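You operate a simulated robot arm through the tools that you are given. There is no shell and no other tool.

Carry out the task below with a simulated robot arm. There is one attempt and no reset: what you move stays moved.

## Task
Pump the tubes with the teal and yellow caps up to about 21 kPa together.
Fine: open the green lever first and shut it after; hose end back on its shelf, cap shut. Where these are worked on the way, their far stop is far enough and under half their travel is too little: green lever.

The check looks at the end state, three seconds after you hand in, the way a careful person would. Anything else that was tipped, shoved, dropped, spilled or broken makes it a failure. Lids that push on must go on centred and level and be pressed home; caps that screw on are set level and turned clockwise until they are tight.

## Robot
A 7-joint arm with a two-finger parallel gripper, fixed in place. Base frame: the origin is at the foot of the arm, x ahead of it, y to its left, z up. Units: m, degrees, N and s.
Its first joint turns from -166.0 to 166.0 degrees. Payload 4.4 kg.
The tool frame sits at the grasp point between the pads (the TCP): z along the fingers, y along the line on which they close. The tips reach 0.023 m beyond it. Largest opening 0.094 m; finger width 0.038, thickness 0.01; the body of the gripper, 0.054 by 0.096 m, starts 0.039 m behind the TCP.
Orientation is told as [roll, pitch, yaw] about the base's x, y, z axes, in that order, counted from this pose: with the fingers straight down and closing along the base's y, the tool's x points along the base's -x, its y along +y and its z along -z.

## Interface
- The arm moves only by the tool send_rows. Its argument "targets" is a list of rows, each a list of 3 entries, a list of its own where there are three numbers: the shift along the tool's x, y, z in mm, then the turn, a rotation vector about the tool's x, y, z in rad, then the gripper command, from -1 (shut) to 1 (fully open), values between in proportion. In form: [[[x, y, z], [ax, ay, az], fingers], ...]. A call has 1 to 20 rows; each row is the pose to reach, as a shift and turn from the pose commanded when the call began, along the tool's axes at that moment. Each row takes 0.2 s and may step no farther than 0.05 m and 8.6 degrees from the row before; otherwise, or with a gripper value out of range, the whole call is refused. A pose out of reach is approached as far as the arm can. The call stops where the force on the tool passes 90 N (or 10 N more than at its start, if that is more) or the arm is blocked; 0.2 s more then pass. Each finger travels about 0.072 m/s and halts on what it meets, pressing with about 33 N; the grip force reading is that of the motor and also rises with nothing between the fingers. The clock runs only during rows and for 0.2 s after the last one: add rows that repeat a pose to give the fingers time. It gives the time, the measured TCP pose, the force on the tool (base axes), the opening and the grip force at its end, in the units of the frame above (readings bear some noise), with the torque about the TCP (base axes, N m) and any sound that the robot's microphone picked up, and new pictures: "pictures" is both (left out), scene, wrist or none.
- Cameras (640 x 400 px; columns grow to the right, rows downward): "scene" is fixed at [0.403, -0.511, 1.5365]; the picture's right is [0.91, -0.41, 0.00], its down [-0.23, -0.50, -0.84] and it looks along [0.34, 0.76, -0.55] (base axes); focal length 322 px, centre (320, 200). "wrist" rides on the gripper at [0.086, 0.016, -0.074] in the tool frame; the picture's right is [-0.18, 0.98, 0.00], its down [-0.58, -0.11, -0.81] and it looks along [-0.79, -0.15, 0.59] (tool axes); focal length 243 px, centre (320, 200). There is no depth. A picture from a camera that has moved, and an enlarged one, comes with that camera's place and axes in the base frame and with its lens. The place of the scene camera against the robot may be out by one fixed shift of up to 0.018 m in any direction.
- close_up(camera, box): a new picture of the part [left, top, right, bottom] of that camera's present view, enlarged. No time passes.
- job_done(): hands the job in; it is judged then, once.

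Places have to be worked out from the pictures, the camera data and where the tool is seen. Open the gripper and draw the arm clear of the work before you hand the job in, unless the task says otherwise.

The tools are called by a JSON object that holds its "name" and its "arguments". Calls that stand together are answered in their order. send_rows: Moves the arm, as the interface text tells. Its arguments: {"type":"object","properties":{"targets":{"type":"array","items":{"type":"array"}},"pictures":{"type":"string","enum":["both","scene","wrist","none"]}},"required":["targets"]} The other tools are called the same way: close_up (camera, box) takes an enlarged picture of a part of a camera's view; job_done () hands the job in.

At the start:

```text
time: 0.0
eef_pos: [0.5, 0.367, 1.3257]
tcp_rot: [0.0, 0.0, 0.0]
ft_force: [-0.5, -0.4, 0.0]
moment: [0.0, 0.01, 0.0]
width: 0.0942
finger_force: 0.1
```

scene: 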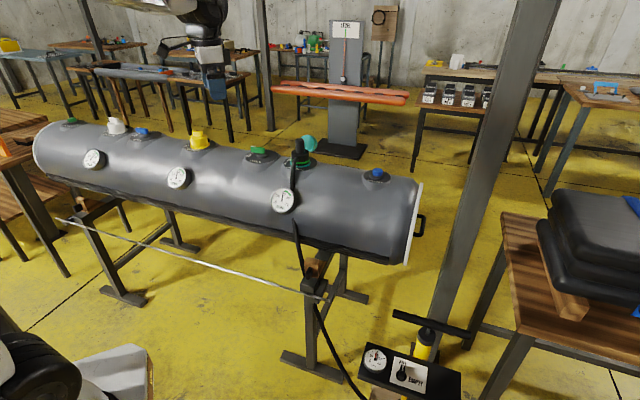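
wrist: 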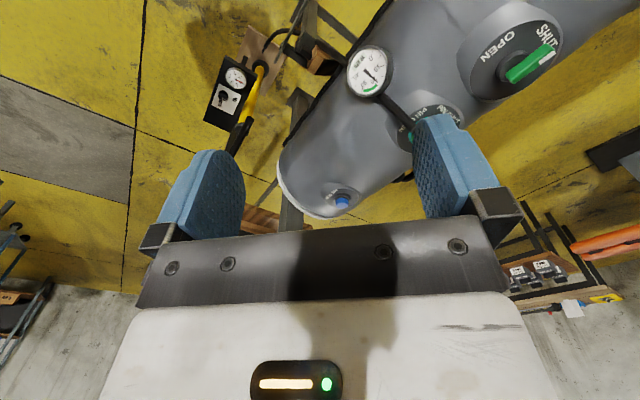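

I start by looking closely at the scene to identify the tubes (buoyancy chambers), the caps, the green lever, pump, and hose.

{"name": "close_up", "arguments": {"camera": "scene", "box": [20, 100, 240, 240]}}

{"name": "close_up", "arguments": {"camera": "scene", "box": [220, 120, 440, 260]}}

{"name": "close_up", "arguments": {"camera": "scene", "box": [280, 250, 500, 400]}}

{"name": "close_up", "arguments": {"camera": "scene", "box": [260, 0, 460, 140]}}

{"name": "close_up", "arguments": {"camera": "wrist", "box": [180, 0, 580, 230]}}

```text
2.86 times, centred on (130, 170) of scene
camera zoom: at [0.403, -0.511, 1.5365], right [0.91, -0.41, 0.0], down [-0.23, -0.5, -0.84], along [0.34, 0.76, -0.55], focal length 919 px, centre (863, 286)
```

zoom: 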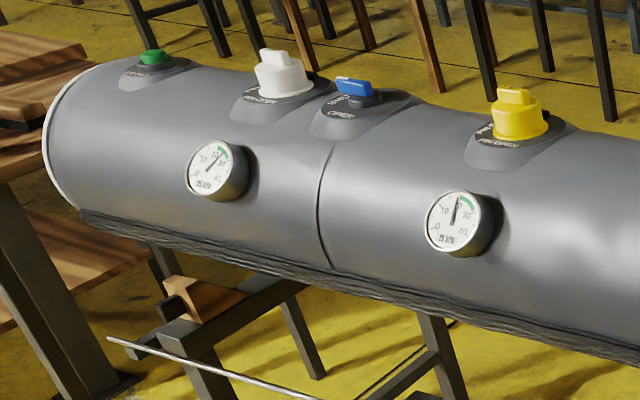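

```text
2.86 times, centred on (330, 190) of scene
camera zoom: at [0.403, -0.511, 1.5365], right [0.91, -0.41, 0.0], down [-0.23, -0.5, -0.84], along [0.34, 0.76, -0.55], focal length 919 px, centre (291, 229)
```

zoom: 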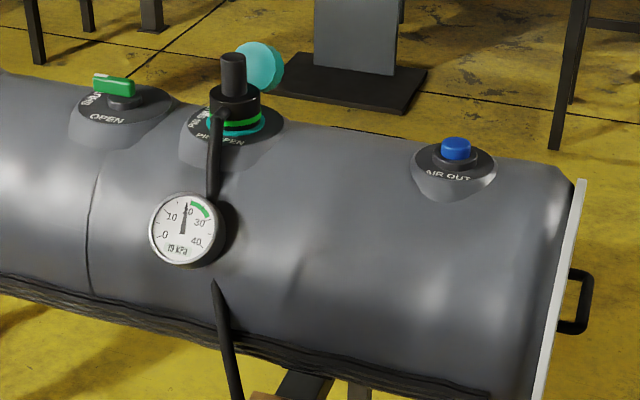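

```text
2.67 times, centred on (390, 325) of scene
camera zoom: at [0.403, -0.511, 1.5365], right [0.91, -0.41, 0.0], down [-0.23, -0.5, -0.84], along [0.34, 0.76, -0.55], focal length 858 px, centre (133, -133)
```

zoom: 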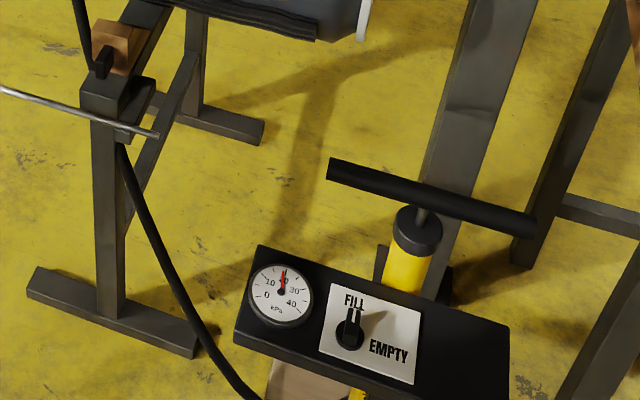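

```text
2.86 times, centred on (360, 70) of scene
camera zoom: at [0.403, -0.511, 1.5365], right [0.91, -0.41, 0.0], down [-0.23, -0.5, -0.84], along [0.34, 0.76, -0.55], focal length 919 px, centre (206, 571)
```

zoom: 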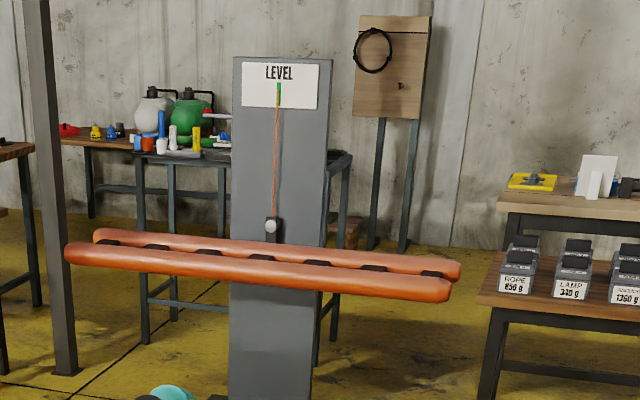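

```text
1.60 times, centred on (380, 115) of wrist
camera zoom: at [0.4159, 0.3833, 1.4], right [0.18, 0.98, 0.0], down [0.58, -0.11, 0.81], along [0.79, -0.15, -0.59], focal length 388 px, centre (224, 336)
```

zoom: 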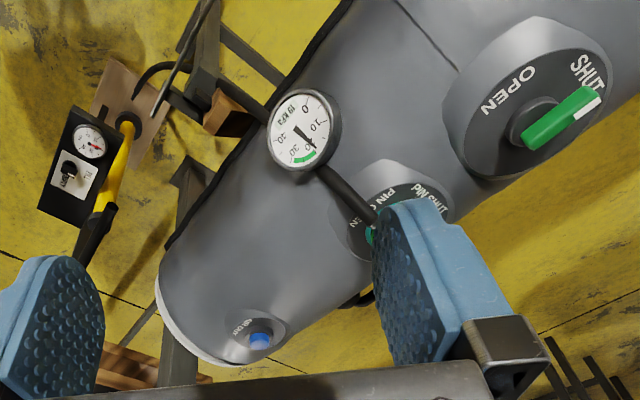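

The layout: one long tube with three chambers (white, yellow, teal), the hose fitting already on the teal valve, and the green lever near (0.66, 0.68, 0.98). I'll zoom in further for gauges, pump, and look for the hose shelf.

{"name": "close_up", "arguments": {"camera": "scene", "box": [260, 120, 350, 220]}}

{"name": "close_up", "arguments": {"camera": "scene", "box": [150, 120, 230, 200]}}

{"name": "close_up", "arguments": {"camera": "scene", "box": [280, 240, 360, 310]}}

{"name": "close_up", "arguments": {"camera": "scene", "box": [350, 300, 480, 400]}}

{"name": "close_up", "arguments": {"camera": "wrist", "box": [180, 20, 320, 180]}}

{"name": "close_up", "arguments": {"camera": "wrist", "box": [320, 0, 480, 130]}}

{"name": "close_up", "arguments": {"camera": "scene", "box": [480, 100, 640, 340]}}

{"name": "close_up", "arguments": {"camera": "scene", "box": [0, 200, 200, 400]}}

```text
4.00 times, centred on (305, 170) of scene
camera zoom: at [0.403, -0.511, 1.5365], right [0.91, -0.41, 0.0], down [-0.23, -0.5, -0.84], along [0.34, 0.76, -0.55], focal length 1287 px, centre (380, 320)
```

zoom: 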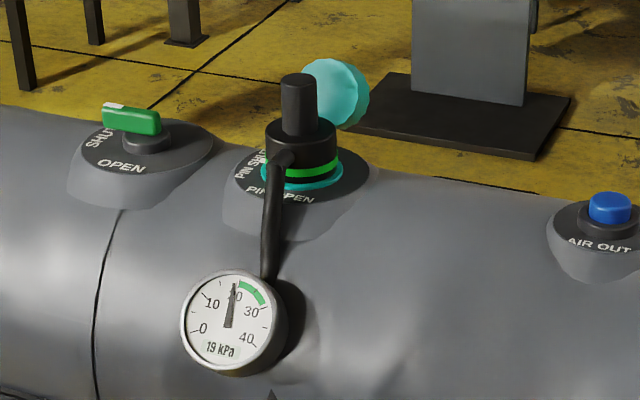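

```text
5.00 times, centred on (190, 160) of scene
camera zoom: at [0.403, -0.511, 1.5365], right [0.91, -0.41, 0.0], down [-0.23, -0.5, -0.84], along [0.34, 0.76, -0.55], focal length 1608 px, centre (970, 400)
```

zoom: 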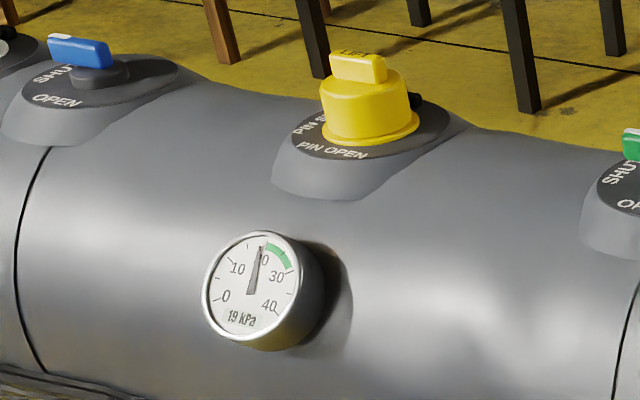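

```text
5.71 times, centred on (320, 275) of scene
camera zoom: at [0.403, -0.511, 1.5365], right [0.91, -0.41, 0.0], down [-0.23, -0.5, -0.84], along [0.34, 0.76, -0.55], focal length 1838 px, centre (320, -229)
```

zoom: 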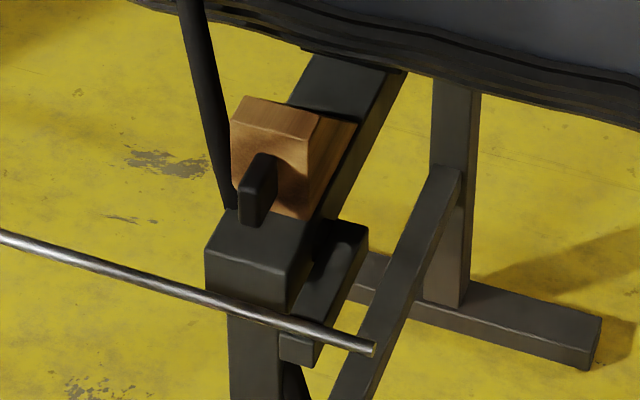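

```text
4.00 times, centred on (415, 350) of scene
camera zoom: at [0.403, -0.511, 1.5365], right [0.91, -0.41, 0.0], down [-0.23, -0.5, -0.84], along [0.34, 0.76, -0.55], focal length 1287 px, centre (-60, -400)
```

zoom: 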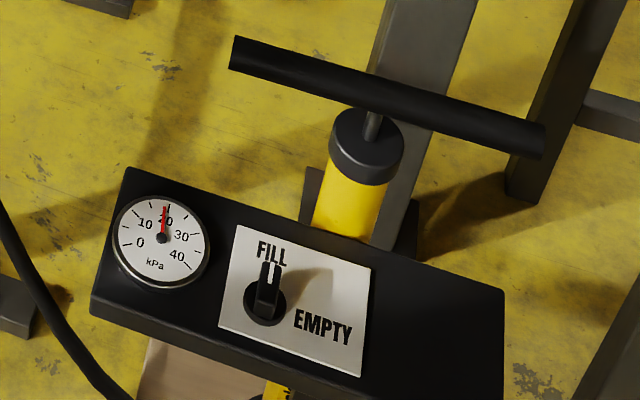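

```text
2.50 times, centred on (250, 100) of wrist
camera zoom: at [0.4159, 0.3833, 1.4], right [0.18, 0.98, 0.0], down [0.58, -0.11, 0.81], along [0.79, -0.15, -0.59], focal length 606 px, centre (495, 450)
```

zoom: 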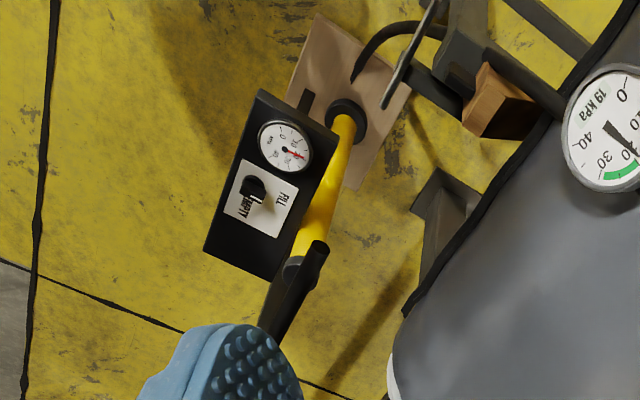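

```text
3.08 times, centred on (400, 65) of wrist
camera zoom: at [0.4159, 0.3833, 1.4], right [0.18, 0.98, 0.0], down [0.58, -0.11, 0.81], along [0.79, -0.15, -0.59], focal length 746 px, centre (74, 615)
```

zoom: 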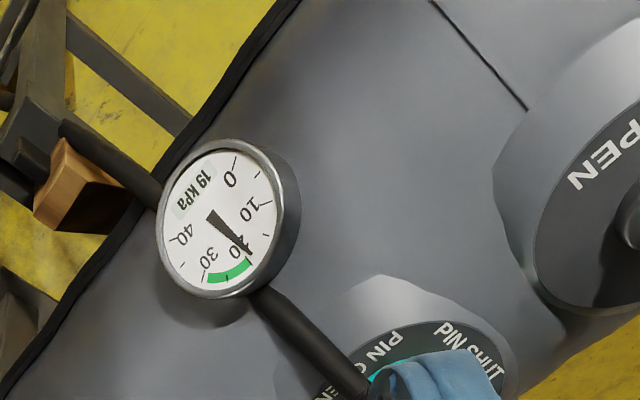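

```text
1.67 times, centred on (560, 220) of scene
camera zoom: at [0.403, -0.511, 1.5365], right [0.91, -0.41, 0.0], down [-0.23, -0.5, -0.84], along [0.34, 0.76, -0.55], focal length 536 px, centre (-80, 167)
```

zoom: 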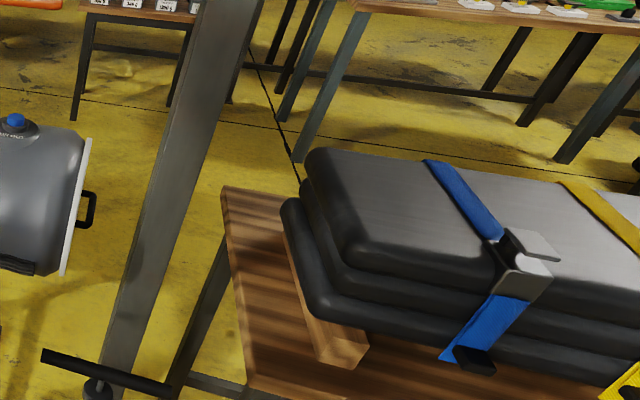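

```text
2.00 times, centred on (100, 300) of scene
camera zoom: at [0.403, -0.511, 1.5365], right [0.91, -0.41, 0.0], down [-0.23, -0.5, -0.84], along [0.34, 0.76, -0.55], focal length 643 px, centre (760, 0)
```

zoom: 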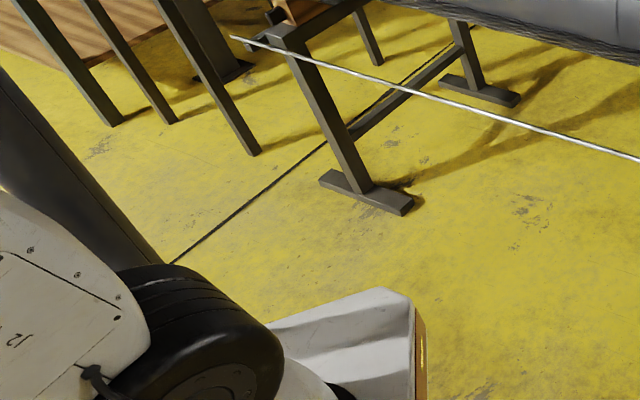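

Both gauges read 19 kPa; the selector is on FILL; the pump handle lies around (0.91..1.09, 0.02..-0.14, 0.61). I'll move the wrist camera toward the teal valve and green lever to inspect them closer.

{"name": "send_rows", "arguments": {"targets": [[[-10, 39, 20], [0, 0, 0], 1], [[-20, 78, 40], [0, 0, 0], 1], [[-30, 117, 60], [0, 0, 0], 1], [[-40, 156, 80], [0, 0, 0], 1], [[-50, 195, 100], [0, 0, 0], 1], [[-60, 233, 120], [0, 0, 0], 1]]}}

```text
time: 1.4
eef_pos: [0.5595, 0.5998, 1.2079]
tcp_rot: [0.1, -0.2, 0.0]
ft_force: [0.2, -0.2, 0.9]
moment: [-0.01, -0.03, 0.03]
width: 0.094
finger_force: 0.1
camera wrist: at [0.475, 0.6157, 1.2816], right [0.18, 0.98, 0.0], down [0.58, -0.11, 0.81], along [0.79, -0.15, -0.59], focal length 243 px, centre (320, 200)
```

scene: 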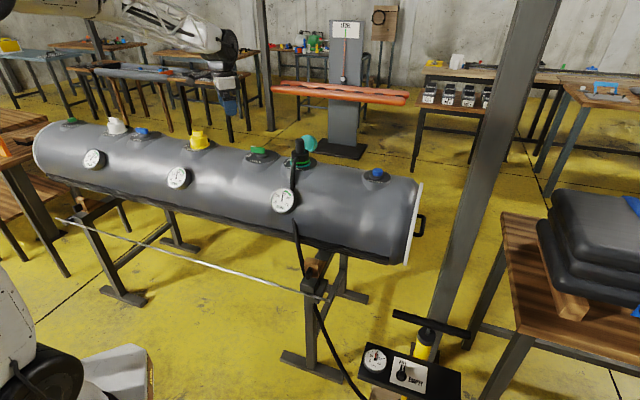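
wrist: 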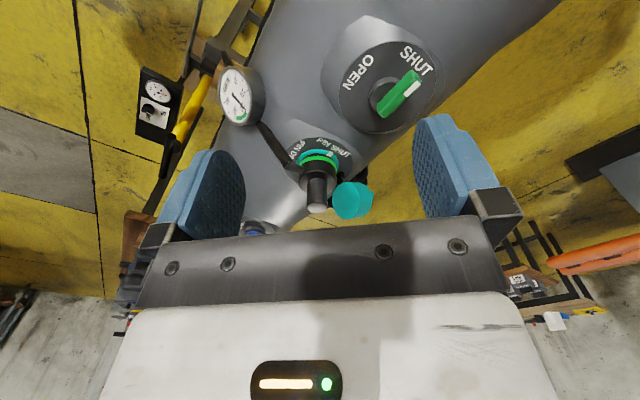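

{"name": "close_up", "arguments": {"camera": "wrist", "box": [260, 100, 400, 230]}}

{"name": "close_up", "arguments": {"camera": "wrist", "box": [310, 10, 460, 140]}}

{"name": "close_up", "arguments": {"camera": "wrist", "box": [110, 0, 280, 180]}}

```text
3.08 times, centred on (330, 165) of wrist
camera zoom: at [0.475, 0.6157, 1.2816], right [0.18, 0.98, 0.0], down [0.58, -0.11, 0.81], along [0.79, -0.15, -0.59], focal length 746 px, centre (289, 308)
```

zoom: 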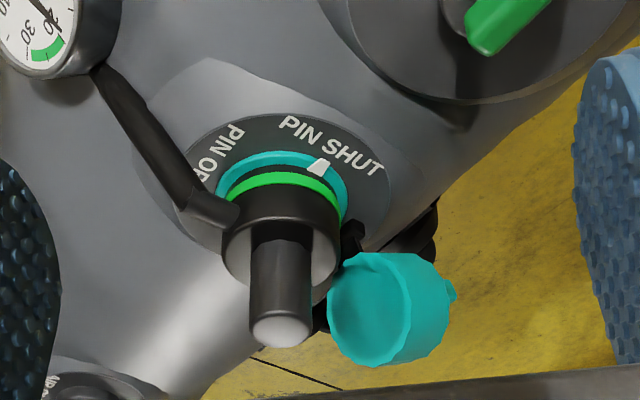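

```text
3.08 times, centred on (385, 75) of wrist
camera zoom: at [0.475, 0.6157, 1.2816], right [0.18, 0.98, 0.0], down [0.58, -0.11, 0.81], along [0.79, -0.15, -0.59], focal length 746 px, centre (120, 585)
```

zoom: 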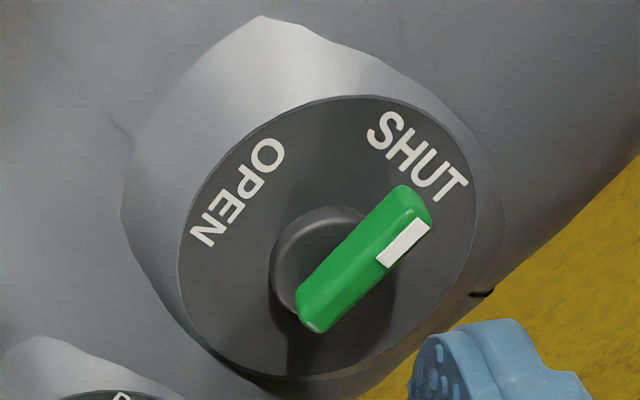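

```text
2.22 times, centred on (195, 90) of wrist
camera zoom: at [0.475, 0.6157, 1.2816], right [0.18, 0.98, 0.0], down [0.58, -0.11, 0.81], along [0.79, -0.15, -0.59], focal length 539 px, centre (598, 444)
```

zoom: 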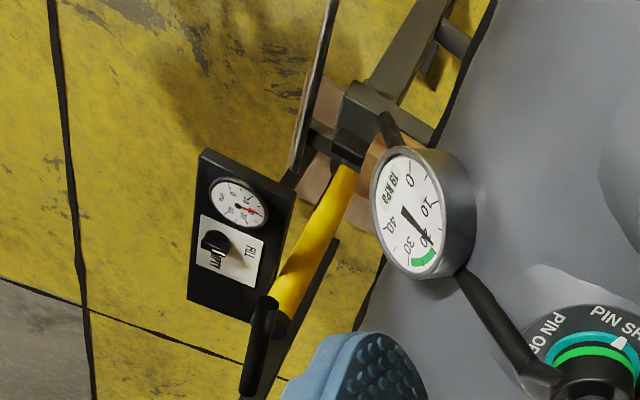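

The collar's white mark sits at PIN SHUT (non-return), the teal cap hangs open beside the valve. I haven't seen the hose shelf yet, so I rotate the wrist camera to the right side to search for it.

{"name": "send_rows", "arguments": {"targets": [[[10, -30, -30], [0, 0, 0.145], 1], [[20, -60, -50], [0, 0, 0.29], 1], [[30, -90, -70], [0, 0, 0.435], 1], [[40, -120, -80], [0, 0, 0.58], 1], [[50, -150, -90], [0, 0, 0.725], 1], [[60, -180, -90], [0, 0, 0.87], 1], [[60, -200, -90], [0, 0, 1.015], 1], [[60, -220, -90], [0, 0, 1.16], 1], [[60, -240, -90], [0, 0, 1.305], 1]], "pictures": "wrist"}}

```text
time: 3.4
eef_pos: [0.5, 0.3594, 1.2957]
tcp_rot: [0.0, 0.0, -75.0]
ft_force: [0.9, 0.1, -0.1]
moment: [0.05, -0.01, -0.02]
width: 0.0941
finger_force: 0.0
camera wrist: at [0.4952, 0.4476, 1.3702], right [1.0, 0.08, 0.0], down [0.05, -0.59, 0.81], along [0.06, -0.8, -0.59], focal length 243 px, centre (320, 200)
```

wrist: 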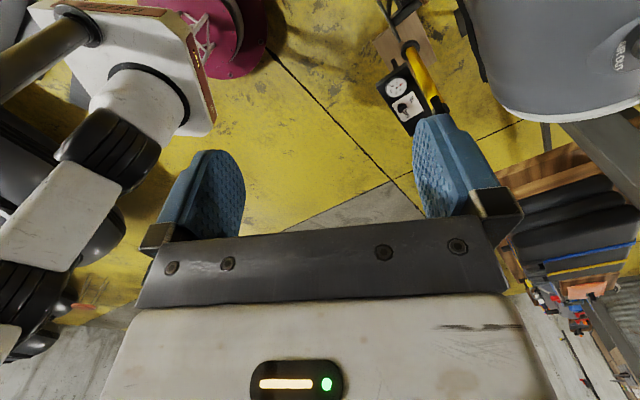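

{"name": "close_up", "arguments": {"camera": "wrist", "box": [0, 0, 300, 190]}}

{"name": "close_up", "arguments": {"camera": "wrist", "box": [360, 0, 640, 180]}}

{"name": "close_up", "arguments": {"camera": "wrist", "box": [490, 120, 640, 400]}}

```text
2.11 times, centred on (150, 95) of wrist
camera zoom: at [0.4952, 0.4476, 1.3702], right [1.0, 0.08, 0.0], down [0.05, -0.59, 0.81], along [0.06, -0.8, -0.59], focal length 511 px, centre (678, 421)
```

zoom: 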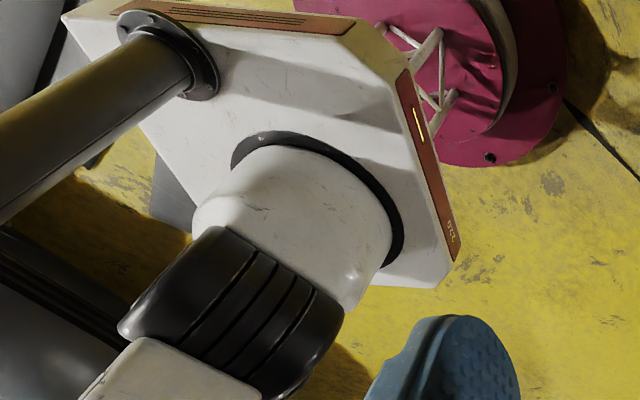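

```text
2.22 times, centred on (500, 90) of wrist
camera zoom: at [0.4952, 0.4476, 1.3702], right [1.0, 0.08, 0.0], down [0.05, -0.59, 0.81], along [0.06, -0.8, -0.59], focal length 539 px, centre (-80, 444)
```

zoom: 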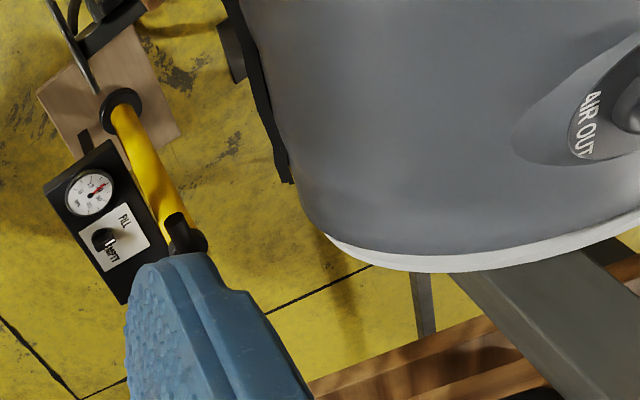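

```text
1.43 times, centred on (565, 260) of wrist
camera zoom: at [0.4952, 0.4476, 1.3702], right [1.0, 0.08, 0.0], down [0.05, -0.59, 0.81], along [0.06, -0.8, -0.59], focal length 347 px, centre (-30, 114)
```

zoom: 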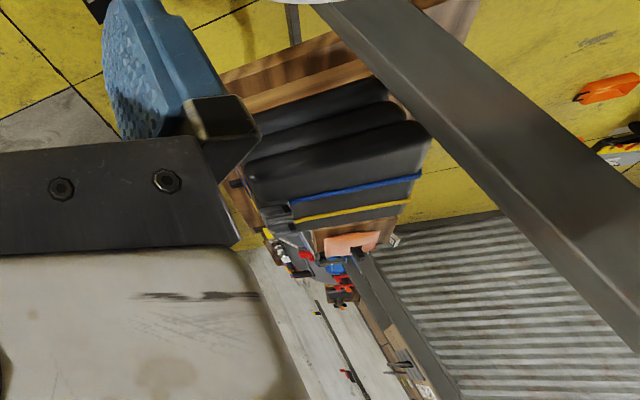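

No shelf seen on this side yet. I rotate the view back and around to the left side (+y) to keep searching.

{"name": "send_rows", "arguments": {"targets": [[[0, 0, 0], [0, 0, -0.145], 1], [[0, 0, 0], [0, 0, -0.29], 1], [[0, 0, 0], [0, 0, -0.435], 1], [[0, 0, 0], [0, 0, -0.58], 1], [[0, 0, 0], [0, 0, -0.725], 1], [[0, 0, 0], [0, 0, -0.87], 1], [[0, 0, 0], [0, 0, -1.015], 1], [[0, 0, 0], [0, 0, -1.16], 1], [[0, 0, 0], [0, 0, -1.305], 1], [[0, 0, 0], [0, 0, -1.45], 1], [[0, 0, 0], [0, 0, -1.595], 1], [[0, 0, 0], [0, 0, -1.74], 1], [[0, 0, 0], [0, 0, -1.885], 1], [[0, 0, 0], [0, 0, -2.03], 1]], "pictures": "wrist"}}

```text
time: 6.4
eef_pos: [0.5004, 0.3598, 1.2949]
tcp_rot: [0.0, -0.1, 41.5]
ft_force: [0.0, 0.4, 0.6]
moment: [0.0, 0.02, -0.01]
width: 0.0939
finger_force: 0.1
camera wrist: at [0.4273, 0.3147, 1.3699], right [-0.52, 0.86, 0.0], down [0.51, 0.3, 0.81], along [0.69, 0.42, -0.59], focal length 243 px, centre (320, 200)
```

wrist: 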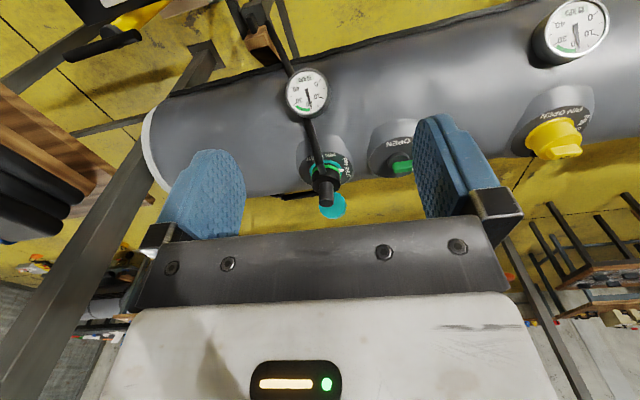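

{"name": "send_rows", "arguments": {"targets": [[[0, 0, 0], [0, 0, -0.145], 1], [[0, 0, 0], [0, 0, -0.29], 1], [[0, 0, 0], [0, 0, -0.435], 1], [[0, 0, 0], [0, 0, -0.58], 1], [[0, 0, 0], [0, 0, -0.725], 1], [[0, 0, 0], [0, 0, -0.87], 1]], "pictures": "wrist"}}

{"name": "close_up", "arguments": {"camera": "wrist", "box": [0, 0, 320, 200]}}

{"name": "close_up", "arguments": {"camera": "wrist", "box": [320, 0, 640, 200]}}

```text
time: 7.8
eef_pos: [0.4999, 0.3603, 1.2955]
tcp_rot: [0.0, 0.0, 91.5]
ft_force: [0.9, -0.2, 0.4]
moment: [0.0, 0.02, -0.01]
width: 0.0939
finger_force: 0.0
camera wrist: at [0.4888, 0.2736, 1.3701], right [-0.99, 0.16, 0.0], down [0.09, 0.58, 0.81], along [0.13, 0.8, -0.59], focal length 243 px, centre (320, 200)
```

wrist: 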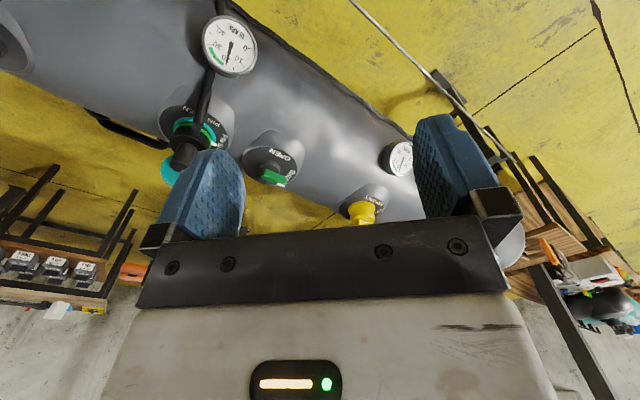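

```text
2.00 times, centred on (160, 100) of wrist
camera zoom: at [0.4888, 0.2736, 1.3701], right [-0.99, 0.16, 0.0], down [0.09, 0.58, 0.81], along [0.13, 0.8, -0.59], focal length 485 px, centre (640, 400)
```

zoom: 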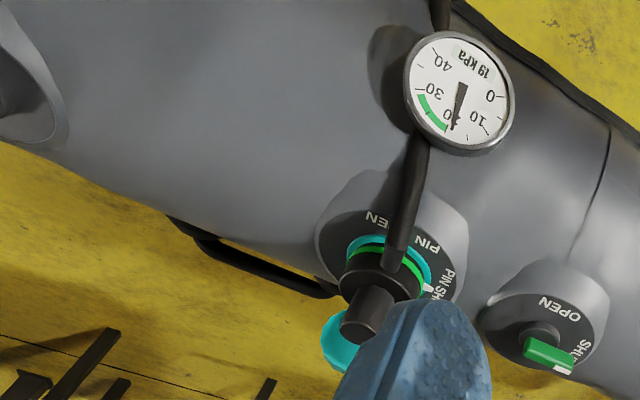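

```text
2.00 times, centred on (480, 100) of wrist
camera zoom: at [0.4888, 0.2736, 1.3701], right [-0.99, 0.16, 0.0], down [0.09, 0.58, 0.81], along [0.13, 0.8, -0.59], focal length 485 px, centre (0, 400)
```

zoom: 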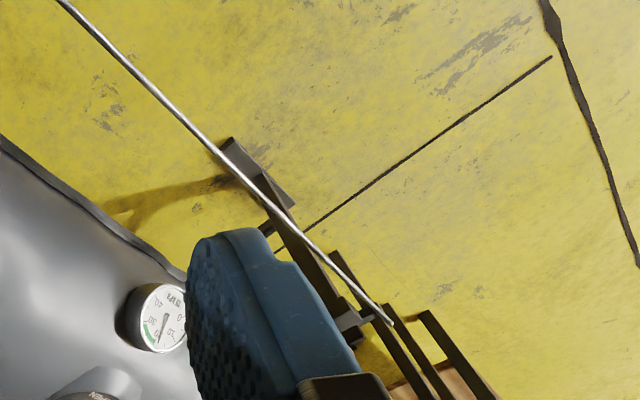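

Not visible on the left either. The hose runs past the right trestle top near (0.68, 0.2, 0.72), so I'll go look there from close by with the camera facing forward again.

{"name": "send_rows", "arguments": {"targets": [[[11, 1, 38], [0, 0, 0.145], 1], [[23, 2, 76], [0, 0, 0.29], 1], [[34, 4, 114], [0, 0, 0.435], 1], [[46, 5, 152], [0, 0, 0.58], 1], [[57, 6, 190], [0, 0, 0.725], 1], [[69, 7, 228], [0, 0, 0.87], 1], [[80, 8, 266], [0, 0, 1.015], 1], [[92, 9, 304], [0, 0, 1.16], 1], [[103, 10, 342], [0, 0, 1.305], 1], [[115, 12, 380], [0, 0, 1.45], 1], [[126, 13, 418], [0, 0, 1.595], 1]]}}

```text
time: 10.2
eef_pos: [0.4888, 0.2329, 0.8789]
tcp_rot: [-0.1, 0.1, -0.1]
ft_force: [0.5, -0.7, 0.0]
moment: [0.01, -0.01, 0.02]
width: 0.0942
finger_force: 0.0
camera wrist: at [0.4047, 0.2497, 0.9528], right [0.19, 0.98, 0.0], down [0.58, -0.11, 0.81], along [0.79, -0.15, -0.59], focal length 243 px, centre (320, 200)
```

scene: 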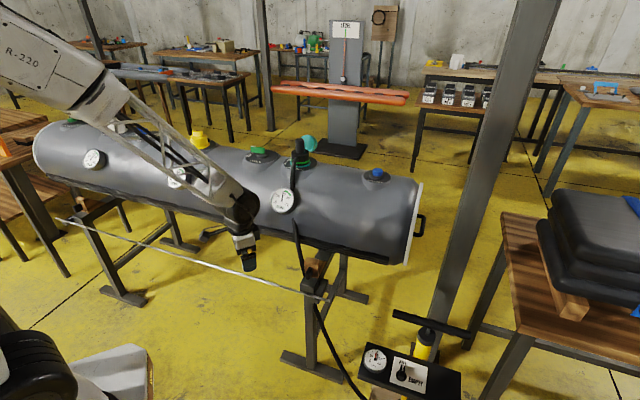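
wrist: 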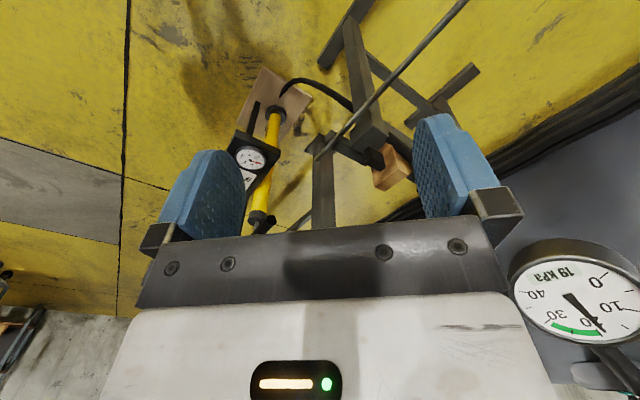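

{"name": "close_up", "arguments": {"camera": "wrist", "box": [220, 40, 460, 235]}}

{"name": "close_up", "arguments": {"camera": "wrist", "box": [320, 80, 420, 200]}}

{"name": "close_up", "arguments": {"camera": "wrist", "box": [220, 60, 320, 160]}}

```text
2.05 times, centred on (340, 138) of wrist
camera zoom: at [0.4047, 0.2497, 0.9528], right [0.19, 0.98, 0.0], down [0.58, -0.11, 0.81], along [0.79, -0.15, -0.59], focal length 498 px, centre (279, 328)
```

zoom: 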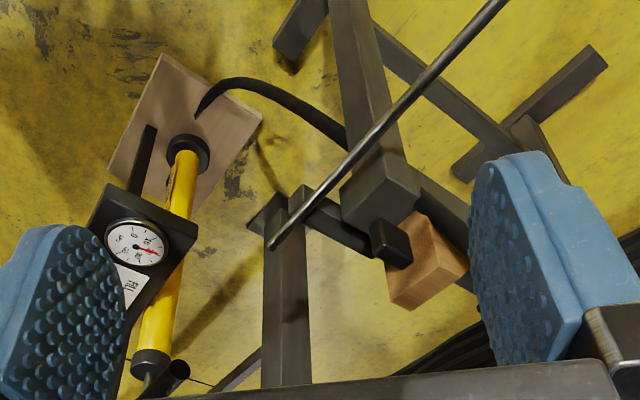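

```text
3.33 times, centred on (370, 140) of wrist
camera zoom: at [0.4047, 0.2497, 0.9528], right [0.19, 0.98, 0.0], down [0.58, -0.11, 0.81], along [0.79, -0.15, -0.59], focal length 809 px, centre (153, 400)
```

zoom: 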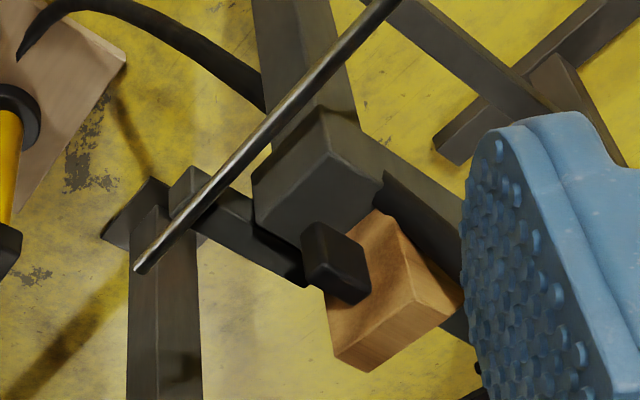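

```text
4.00 times, centred on (270, 110) of wrist
camera zoom: at [0.4047, 0.2497, 0.9528], right [0.19, 0.98, 0.0], down [0.58, -0.11, 0.81], along [0.79, -0.15, -0.59], focal length 970 px, centre (520, 560)
```

zoom: 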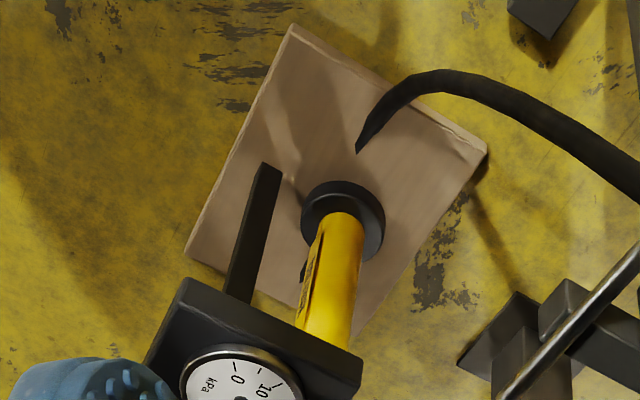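

{"name": "close_up", "arguments": {"camera": "scene", "box": [0, 90, 110, 290]}}

{"name": "close_up", "arguments": {"camera": "scene", "box": [0, 30, 320, 130]}}

{"name": "close_up", "arguments": {"camera": "scene", "box": [400, 40, 640, 160]}}

{"name": "close_up", "arguments": {"camera": "scene", "box": [270, 130, 340, 180]}}

```text
2.00 times, centred on (55, 190) of scene
camera zoom: at [0.403, -0.511, 1.5365], right [0.91, -0.41, 0.0], down [-0.23, -0.5, -0.84], along [0.34, 0.76, -0.55], focal length 643 px, centre (850, 220)
```

zoom: 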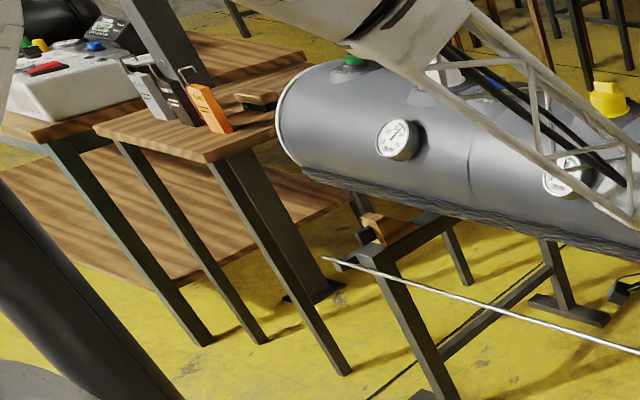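

```text
2.00 times, centred on (160, 80) of scene
camera zoom: at [0.403, -0.511, 1.5365], right [0.91, -0.41, 0.0], down [-0.23, -0.5, -0.84], along [0.34, 0.76, -0.55], focal length 643 px, centre (640, 440)
```

zoom: 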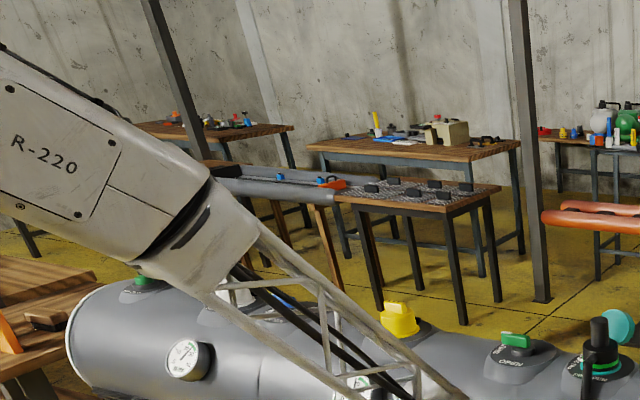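

```text
2.67 times, centred on (520, 100) of scene
camera zoom: at [0.403, -0.511, 1.5365], right [0.91, -0.41, 0.0], down [-0.23, -0.5, -0.84], along [0.34, 0.76, -0.55], focal length 858 px, centre (-213, 467)
```

zoom: 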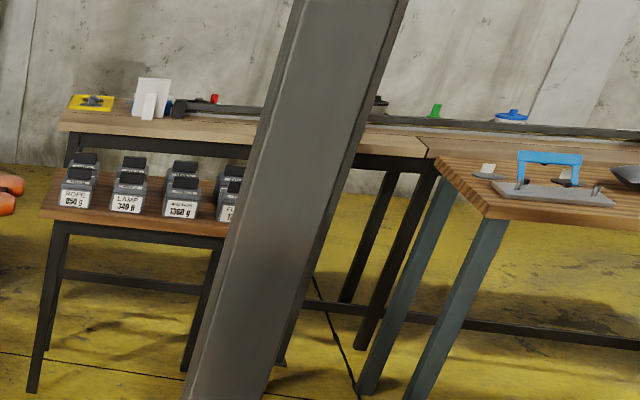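

```text
8.00 times, centred on (305, 155) of scene
camera zoom: at [0.403, -0.511, 1.5365], right [0.91, -0.41, 0.0], down [-0.23, -0.5, -0.84], along [0.34, 0.76, -0.55], focal length 2573 px, centre (440, 560)
```

zoom: 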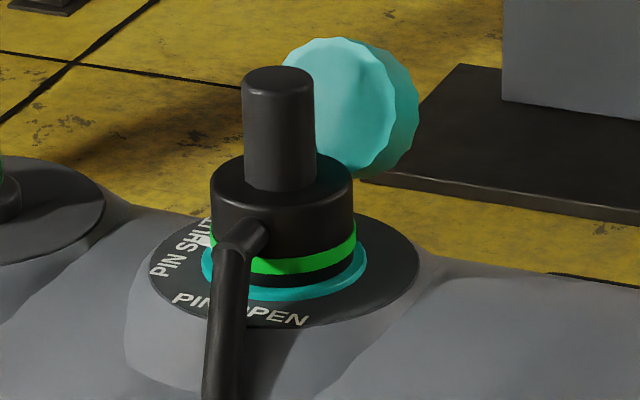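

{"name": "close_up", "arguments": {"camera": "scene", "box": [160, 190, 340, 300]}}

```text
3.56 times, centred on (250, 245) of scene
camera zoom: at [0.403, -0.511, 1.5365], right [0.91, -0.41, 0.0], down [-0.23, -0.5, -0.84], along [0.34, 0.76, -0.55], focal length 1144 px, centre (569, 40)
```

zoom: 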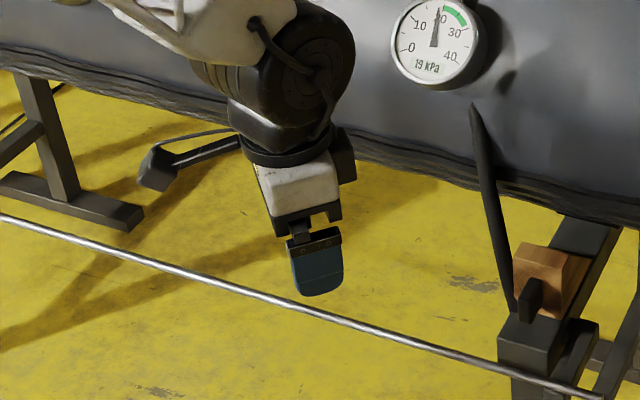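

The black object is just the wrist camera. I'll raise and look around the robot's right and rear for the hose shelf.

{"name": "send_rows", "arguments": {"targets": [[[0, -20, -40], [0, 0, 0.145], 1], [[0, -40, -80], [0, 0, 0.29], 1], [[0, -60, -120], [0, 0, 0.435], 1], [[0, -80, -160], [0, 0, 0.58], 1], [[0, -100, -200], [0, 0, 0.725], 1], [[0, -120, -240], [0, 0, 0.87], 1], [[0, -140, -280], [0, 0, 1.015], 1], [[0, -160, -320], [0, 0, 1.16], 1], [[0, -180, -340], [0, 0, 1.305], 1], [[0, -200, -360], [0, 0, 1.45], 1], [[0, -220, -360], [0, 0, 1.595], 1], [[0, -230, -360], [0, 0, 1.74], 1]], "pictures": "both"}}

```text
time: 12.8
eef_pos: [0.49, 0.0044, 1.2385]
tcp_rot: [0.0, -0.1, -99.9]
ft_force: [-0.6, -0.4, 0.1]
moment: [-0.01, 0.0, 0.04]
width: 0.094
finger_force: 0.0
camera wrist: at [0.5219, 0.0874, 1.3119], right [0.94, -0.35, 0.0], down [-0.21, -0.55, 0.81], along [-0.28, -0.76, -0.59], focal length 243 px, centre (320, 200)
```

scene: 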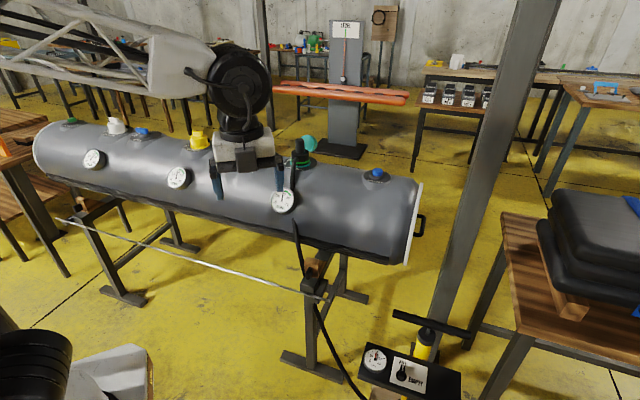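
wrist: 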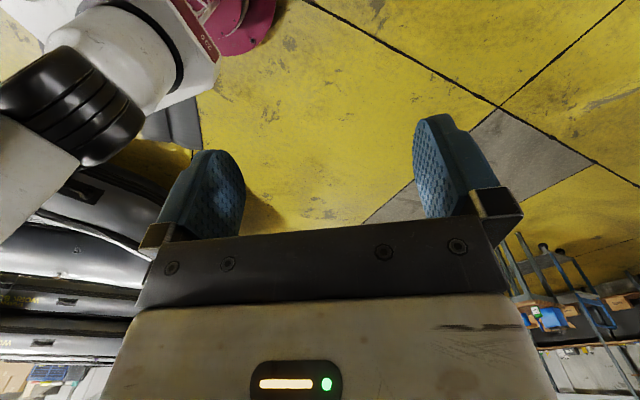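

Nothing on the right side. I'll look over the tube at the area behind it next.

{"name": "send_rows", "arguments": {"targets": [[[-20, 15, -5], [0, 0, -0.145], 1], [[-40, 30, -10], [0, 0, -0.29], 1], [[-60, 45, -15], [0, 0, -0.435], 1], [[-80, 60, -20], [0, 0, -0.58], 1], [[-110, 75, -25], [0, 0, -0.725], 1], [[-140, 90, -30], [0, 0, -0.87], 1], [[-170, 100, -35], [0, 0, -1.015], 1], [[-200, 110, -40], [0, 0, -1.16], 1], [[-230, 120, -45], [0, 0, -1.305], 1], [[-260, 130, -50], [0, 0, -1.45], 1], [[-290, 140, -55], [0, 0, -1.595], 1], [[-320, 150, -60], [0, 0, -1.74], 1], [[-350, 160, -60], [0, 0, -1.885], 1], [[-380, 170, -60], [0, 0, -2.03], 1], [[-400, 180, -60], [0, 0, -2.175], 1], [[-420, 180, -60], [0, 0, -2.32], 1], [[-440, 180, -60], [0, 0, -2.465], 1]], "pictures": "both"}}

```text
time: 16.4
eef_pos: [0.5941, -0.4597, 1.2985]
tcp_rot: [0.0, 0.0, 41.6]
ft_force: [-0.3, 0.0, 0.2]
moment: [0.0, 0.01, 0.02]
width: 0.0938
finger_force: 0.2
camera wrist: at [0.5209, -0.5042, 1.3715], right [-0.52, 0.86, 0.0], down [0.51, 0.31, 0.81], along [0.69, 0.42, -0.59], focal length 243 px, centre (320, 200)
```

scene: 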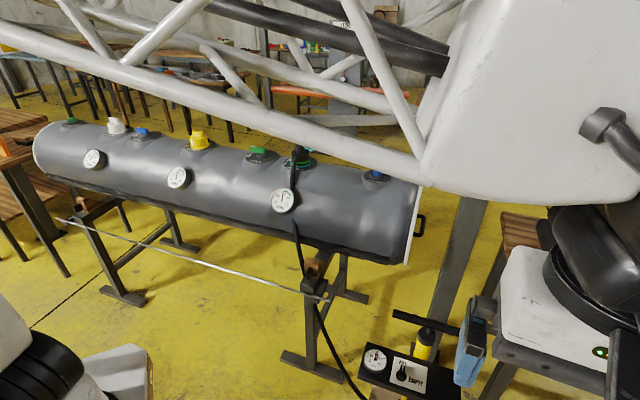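
wrist: 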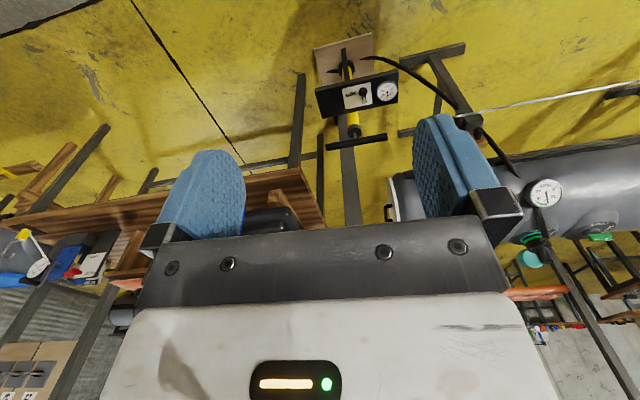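

I mis-signed the shift and ended up on the right side (no contact), but the view from here is useful; let me zoom in on it.

{"name": "close_up", "arguments": {"camera": "wrist", "box": [280, 20, 480, 170]}}

{"name": "close_up", "arguments": {"camera": "wrist", "box": [0, 80, 320, 320]}}

{"name": "close_up", "arguments": {"camera": "wrist", "box": [380, 60, 640, 300]}}

```text
2.67 times, centred on (380, 95) of wrist
camera zoom: at [0.5209, -0.5042, 1.3715], right [-0.52, 0.86, 0.0], down [0.51, 0.31, 0.81], along [0.69, 0.42, -0.59], focal length 647 px, centre (160, 480)
```

zoom: 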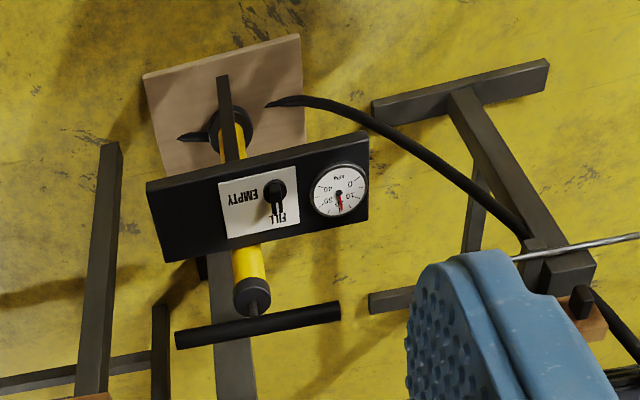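

```text
1.67 times, centred on (160, 200) of wrist
camera zoom: at [0.5209, -0.5042, 1.3715], right [-0.52, 0.86, 0.0], down [0.51, 0.31, 0.81], along [0.69, 0.42, -0.59], focal length 404 px, centre (587, 200)
```

zoom: 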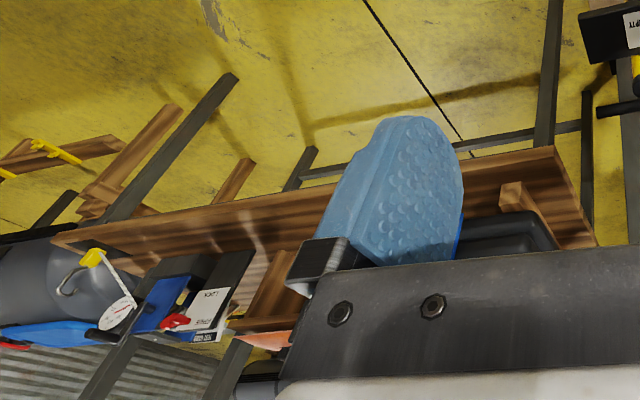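

```text
1.67 times, centred on (510, 180) of wrist
camera zoom: at [0.5209, -0.5042, 1.3715], right [-0.52, 0.86, 0.0], down [0.51, 0.31, 0.81], along [0.69, 0.42, -0.59], focal length 404 px, centre (3, 233)
```

zoom: 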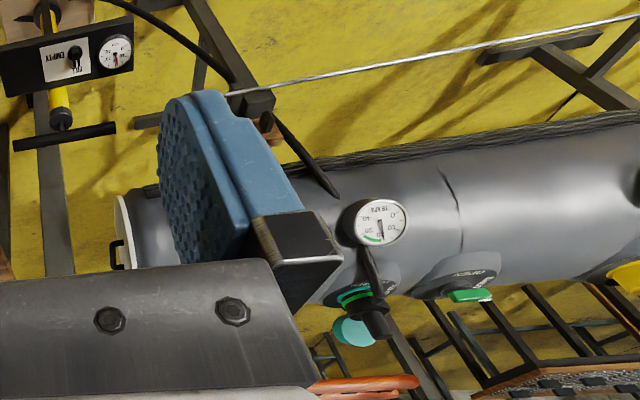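

Still no shelf; I'll go back to the front of the tube at low height and look leftwards under/along its front side.

{"name": "send_rows", "arguments": {"targets": [[[-18, 36, 20], [0, 0, 0], 1], [[-36, 72, 41], [0, 0, 0], 1], [[-54, 107, 62], [0, 0, 0], 1], [[-72, 143, 82], [0, 0, 0], 1], [[-91, 179, 103], [0, 0, 0], 1], [[-109, 215, 124], [0, 0, 0], 1], [[-127, 251, 144], [0, 0, 0], 1], [[-145, 287, 165], [0, 0, 0], 1], [[-163, 322, 185], [0, 0, 0], 1], [[-181, 358, 206], [0, 0, 0], 1], [[-199, 394, 226], [0, 0, 0], 1], [[-217, 430, 247], [0, 0, 0], 1], [[-236, 466, 268], [0, 0, 0], 1], [[-254, 502, 288], [0, 0, 0], 1], [[-272, 537, 309], [0, 0, 0], 1], [[-290, 573, 330], [0, 0, 0], 1], [[-308, 609, 350], [0, 0, 0], 1]], "pictures": "both"}}

```text
time: 20.0
eef_pos: [0.4178, 0.2016, 0.9462]
tcp_rot: [0.0, 0.0, 41.5]
ft_force: [-0.3, 0.2, 0.2]
moment: [-0.01, 0.01, 0.02]
width: 0.0939
finger_force: 0.0
camera wrist: at [0.3447, 0.1563, 1.0206], right [-0.51, 0.86, 0.0], down [0.51, 0.3, 0.81], along [0.69, 0.41, -0.59], focal length 243 px, centre (320, 200)
```

scene: 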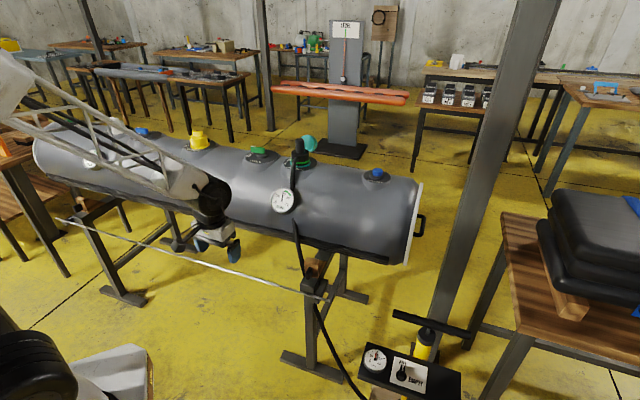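
wrist: 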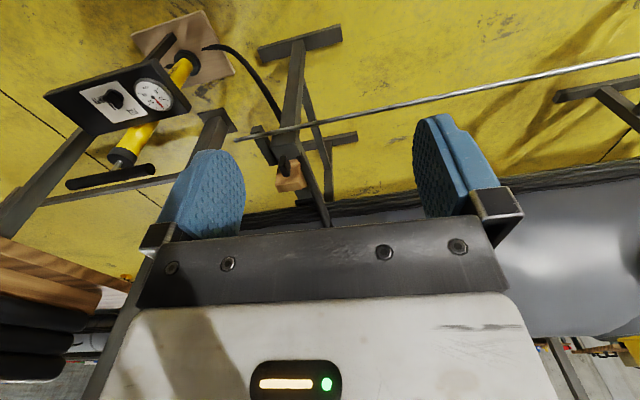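

{"name": "close_up", "arguments": {"camera": "wrist", "box": [220, 80, 360, 230]}}

{"name": "close_up", "arguments": {"camera": "wrist", "box": [400, 30, 640, 200]}}

{"name": "close_up", "arguments": {"camera": "wrist", "box": [30, 0, 260, 200]}}

```text
2.67 times, centred on (290, 155) of wrist
camera zoom: at [0.3447, 0.1563, 1.0206], right [-0.51, 0.86, 0.0], down [0.51, 0.3, 0.81], along [0.69, 0.41, -0.59], focal length 647 px, centre (400, 320)
```

zoom: 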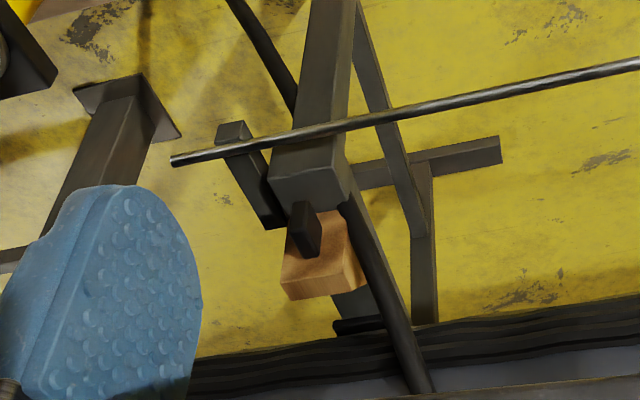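

```text
2.35 times, centred on (520, 115) of wrist
camera zoom: at [0.3447, 0.1563, 1.0206], right [-0.51, 0.86, 0.0], down [0.51, 0.3, 0.81], along [0.69, 0.41, -0.59], focal length 571 px, centre (-151, 400)
```

zoom: 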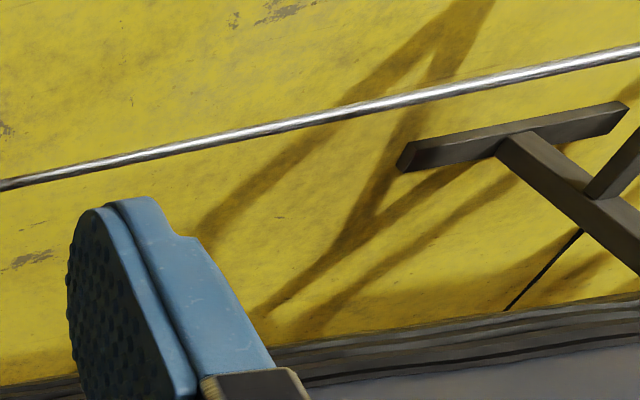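

```text
2.00 times, centred on (145, 100) of wrist
camera zoom: at [0.3447, 0.1563, 1.0206], right [-0.51, 0.86, 0.0], down [0.51, 0.3, 0.81], along [0.69, 0.41, -0.59], focal length 485 px, centre (670, 400)
```

zoom: 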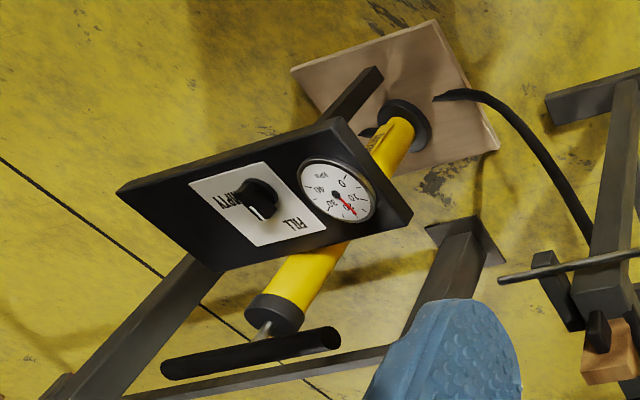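

{"name": "send_rows", "arguments": {"targets": [[[0, 0, 0], [0, 0, -0.145], 1], [[0, 0, 0], [0, 0, -0.29], 1], [[0, 0, 0], [0, 0, -0.435], 1], [[0, 0, 0], [0, 0, -0.58], 1], [[0, 0, 0], [0, 0, -0.725], 1], [[0, 0, 0], [0, 0, -0.87], 1]], "pictures": "wrist"}}

{"name": "close_up", "arguments": {"camera": "wrist", "box": [240, 0, 640, 240]}}

```text
time: 21.4
eef_pos: [0.4208, 0.1994, 0.9466]
tcp_rot: [0.0, 0.0, 91.5]
ft_force: [-0.1, -0.4, -0.6]
moment: [-0.01, 0.0, 0.01]
width: 0.0941
finger_force: 0.2
camera wrist: at [0.4088, 0.1132, 1.0216], right [-0.99, 0.16, 0.0], down [0.09, 0.58, 0.81], along [0.13, 0.8, -0.59], focal length 243 px, centre (320, 200)
```

wrist: 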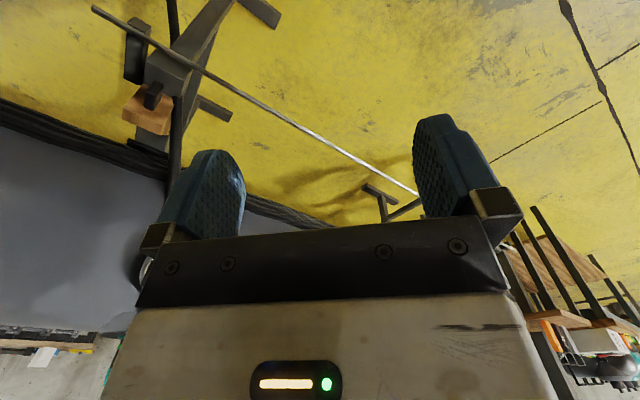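

```text
1.60 times, centred on (440, 120) of wrist
camera zoom: at [0.4088, 0.1132, 1.0216], right [-0.99, 0.16, 0.0], down [0.09, 0.58, 0.81], along [0.13, 0.8, -0.59], focal length 388 px, centre (128, 328)
```

zoom: 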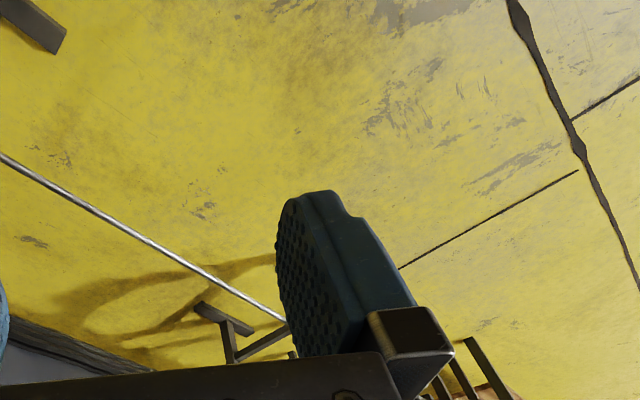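

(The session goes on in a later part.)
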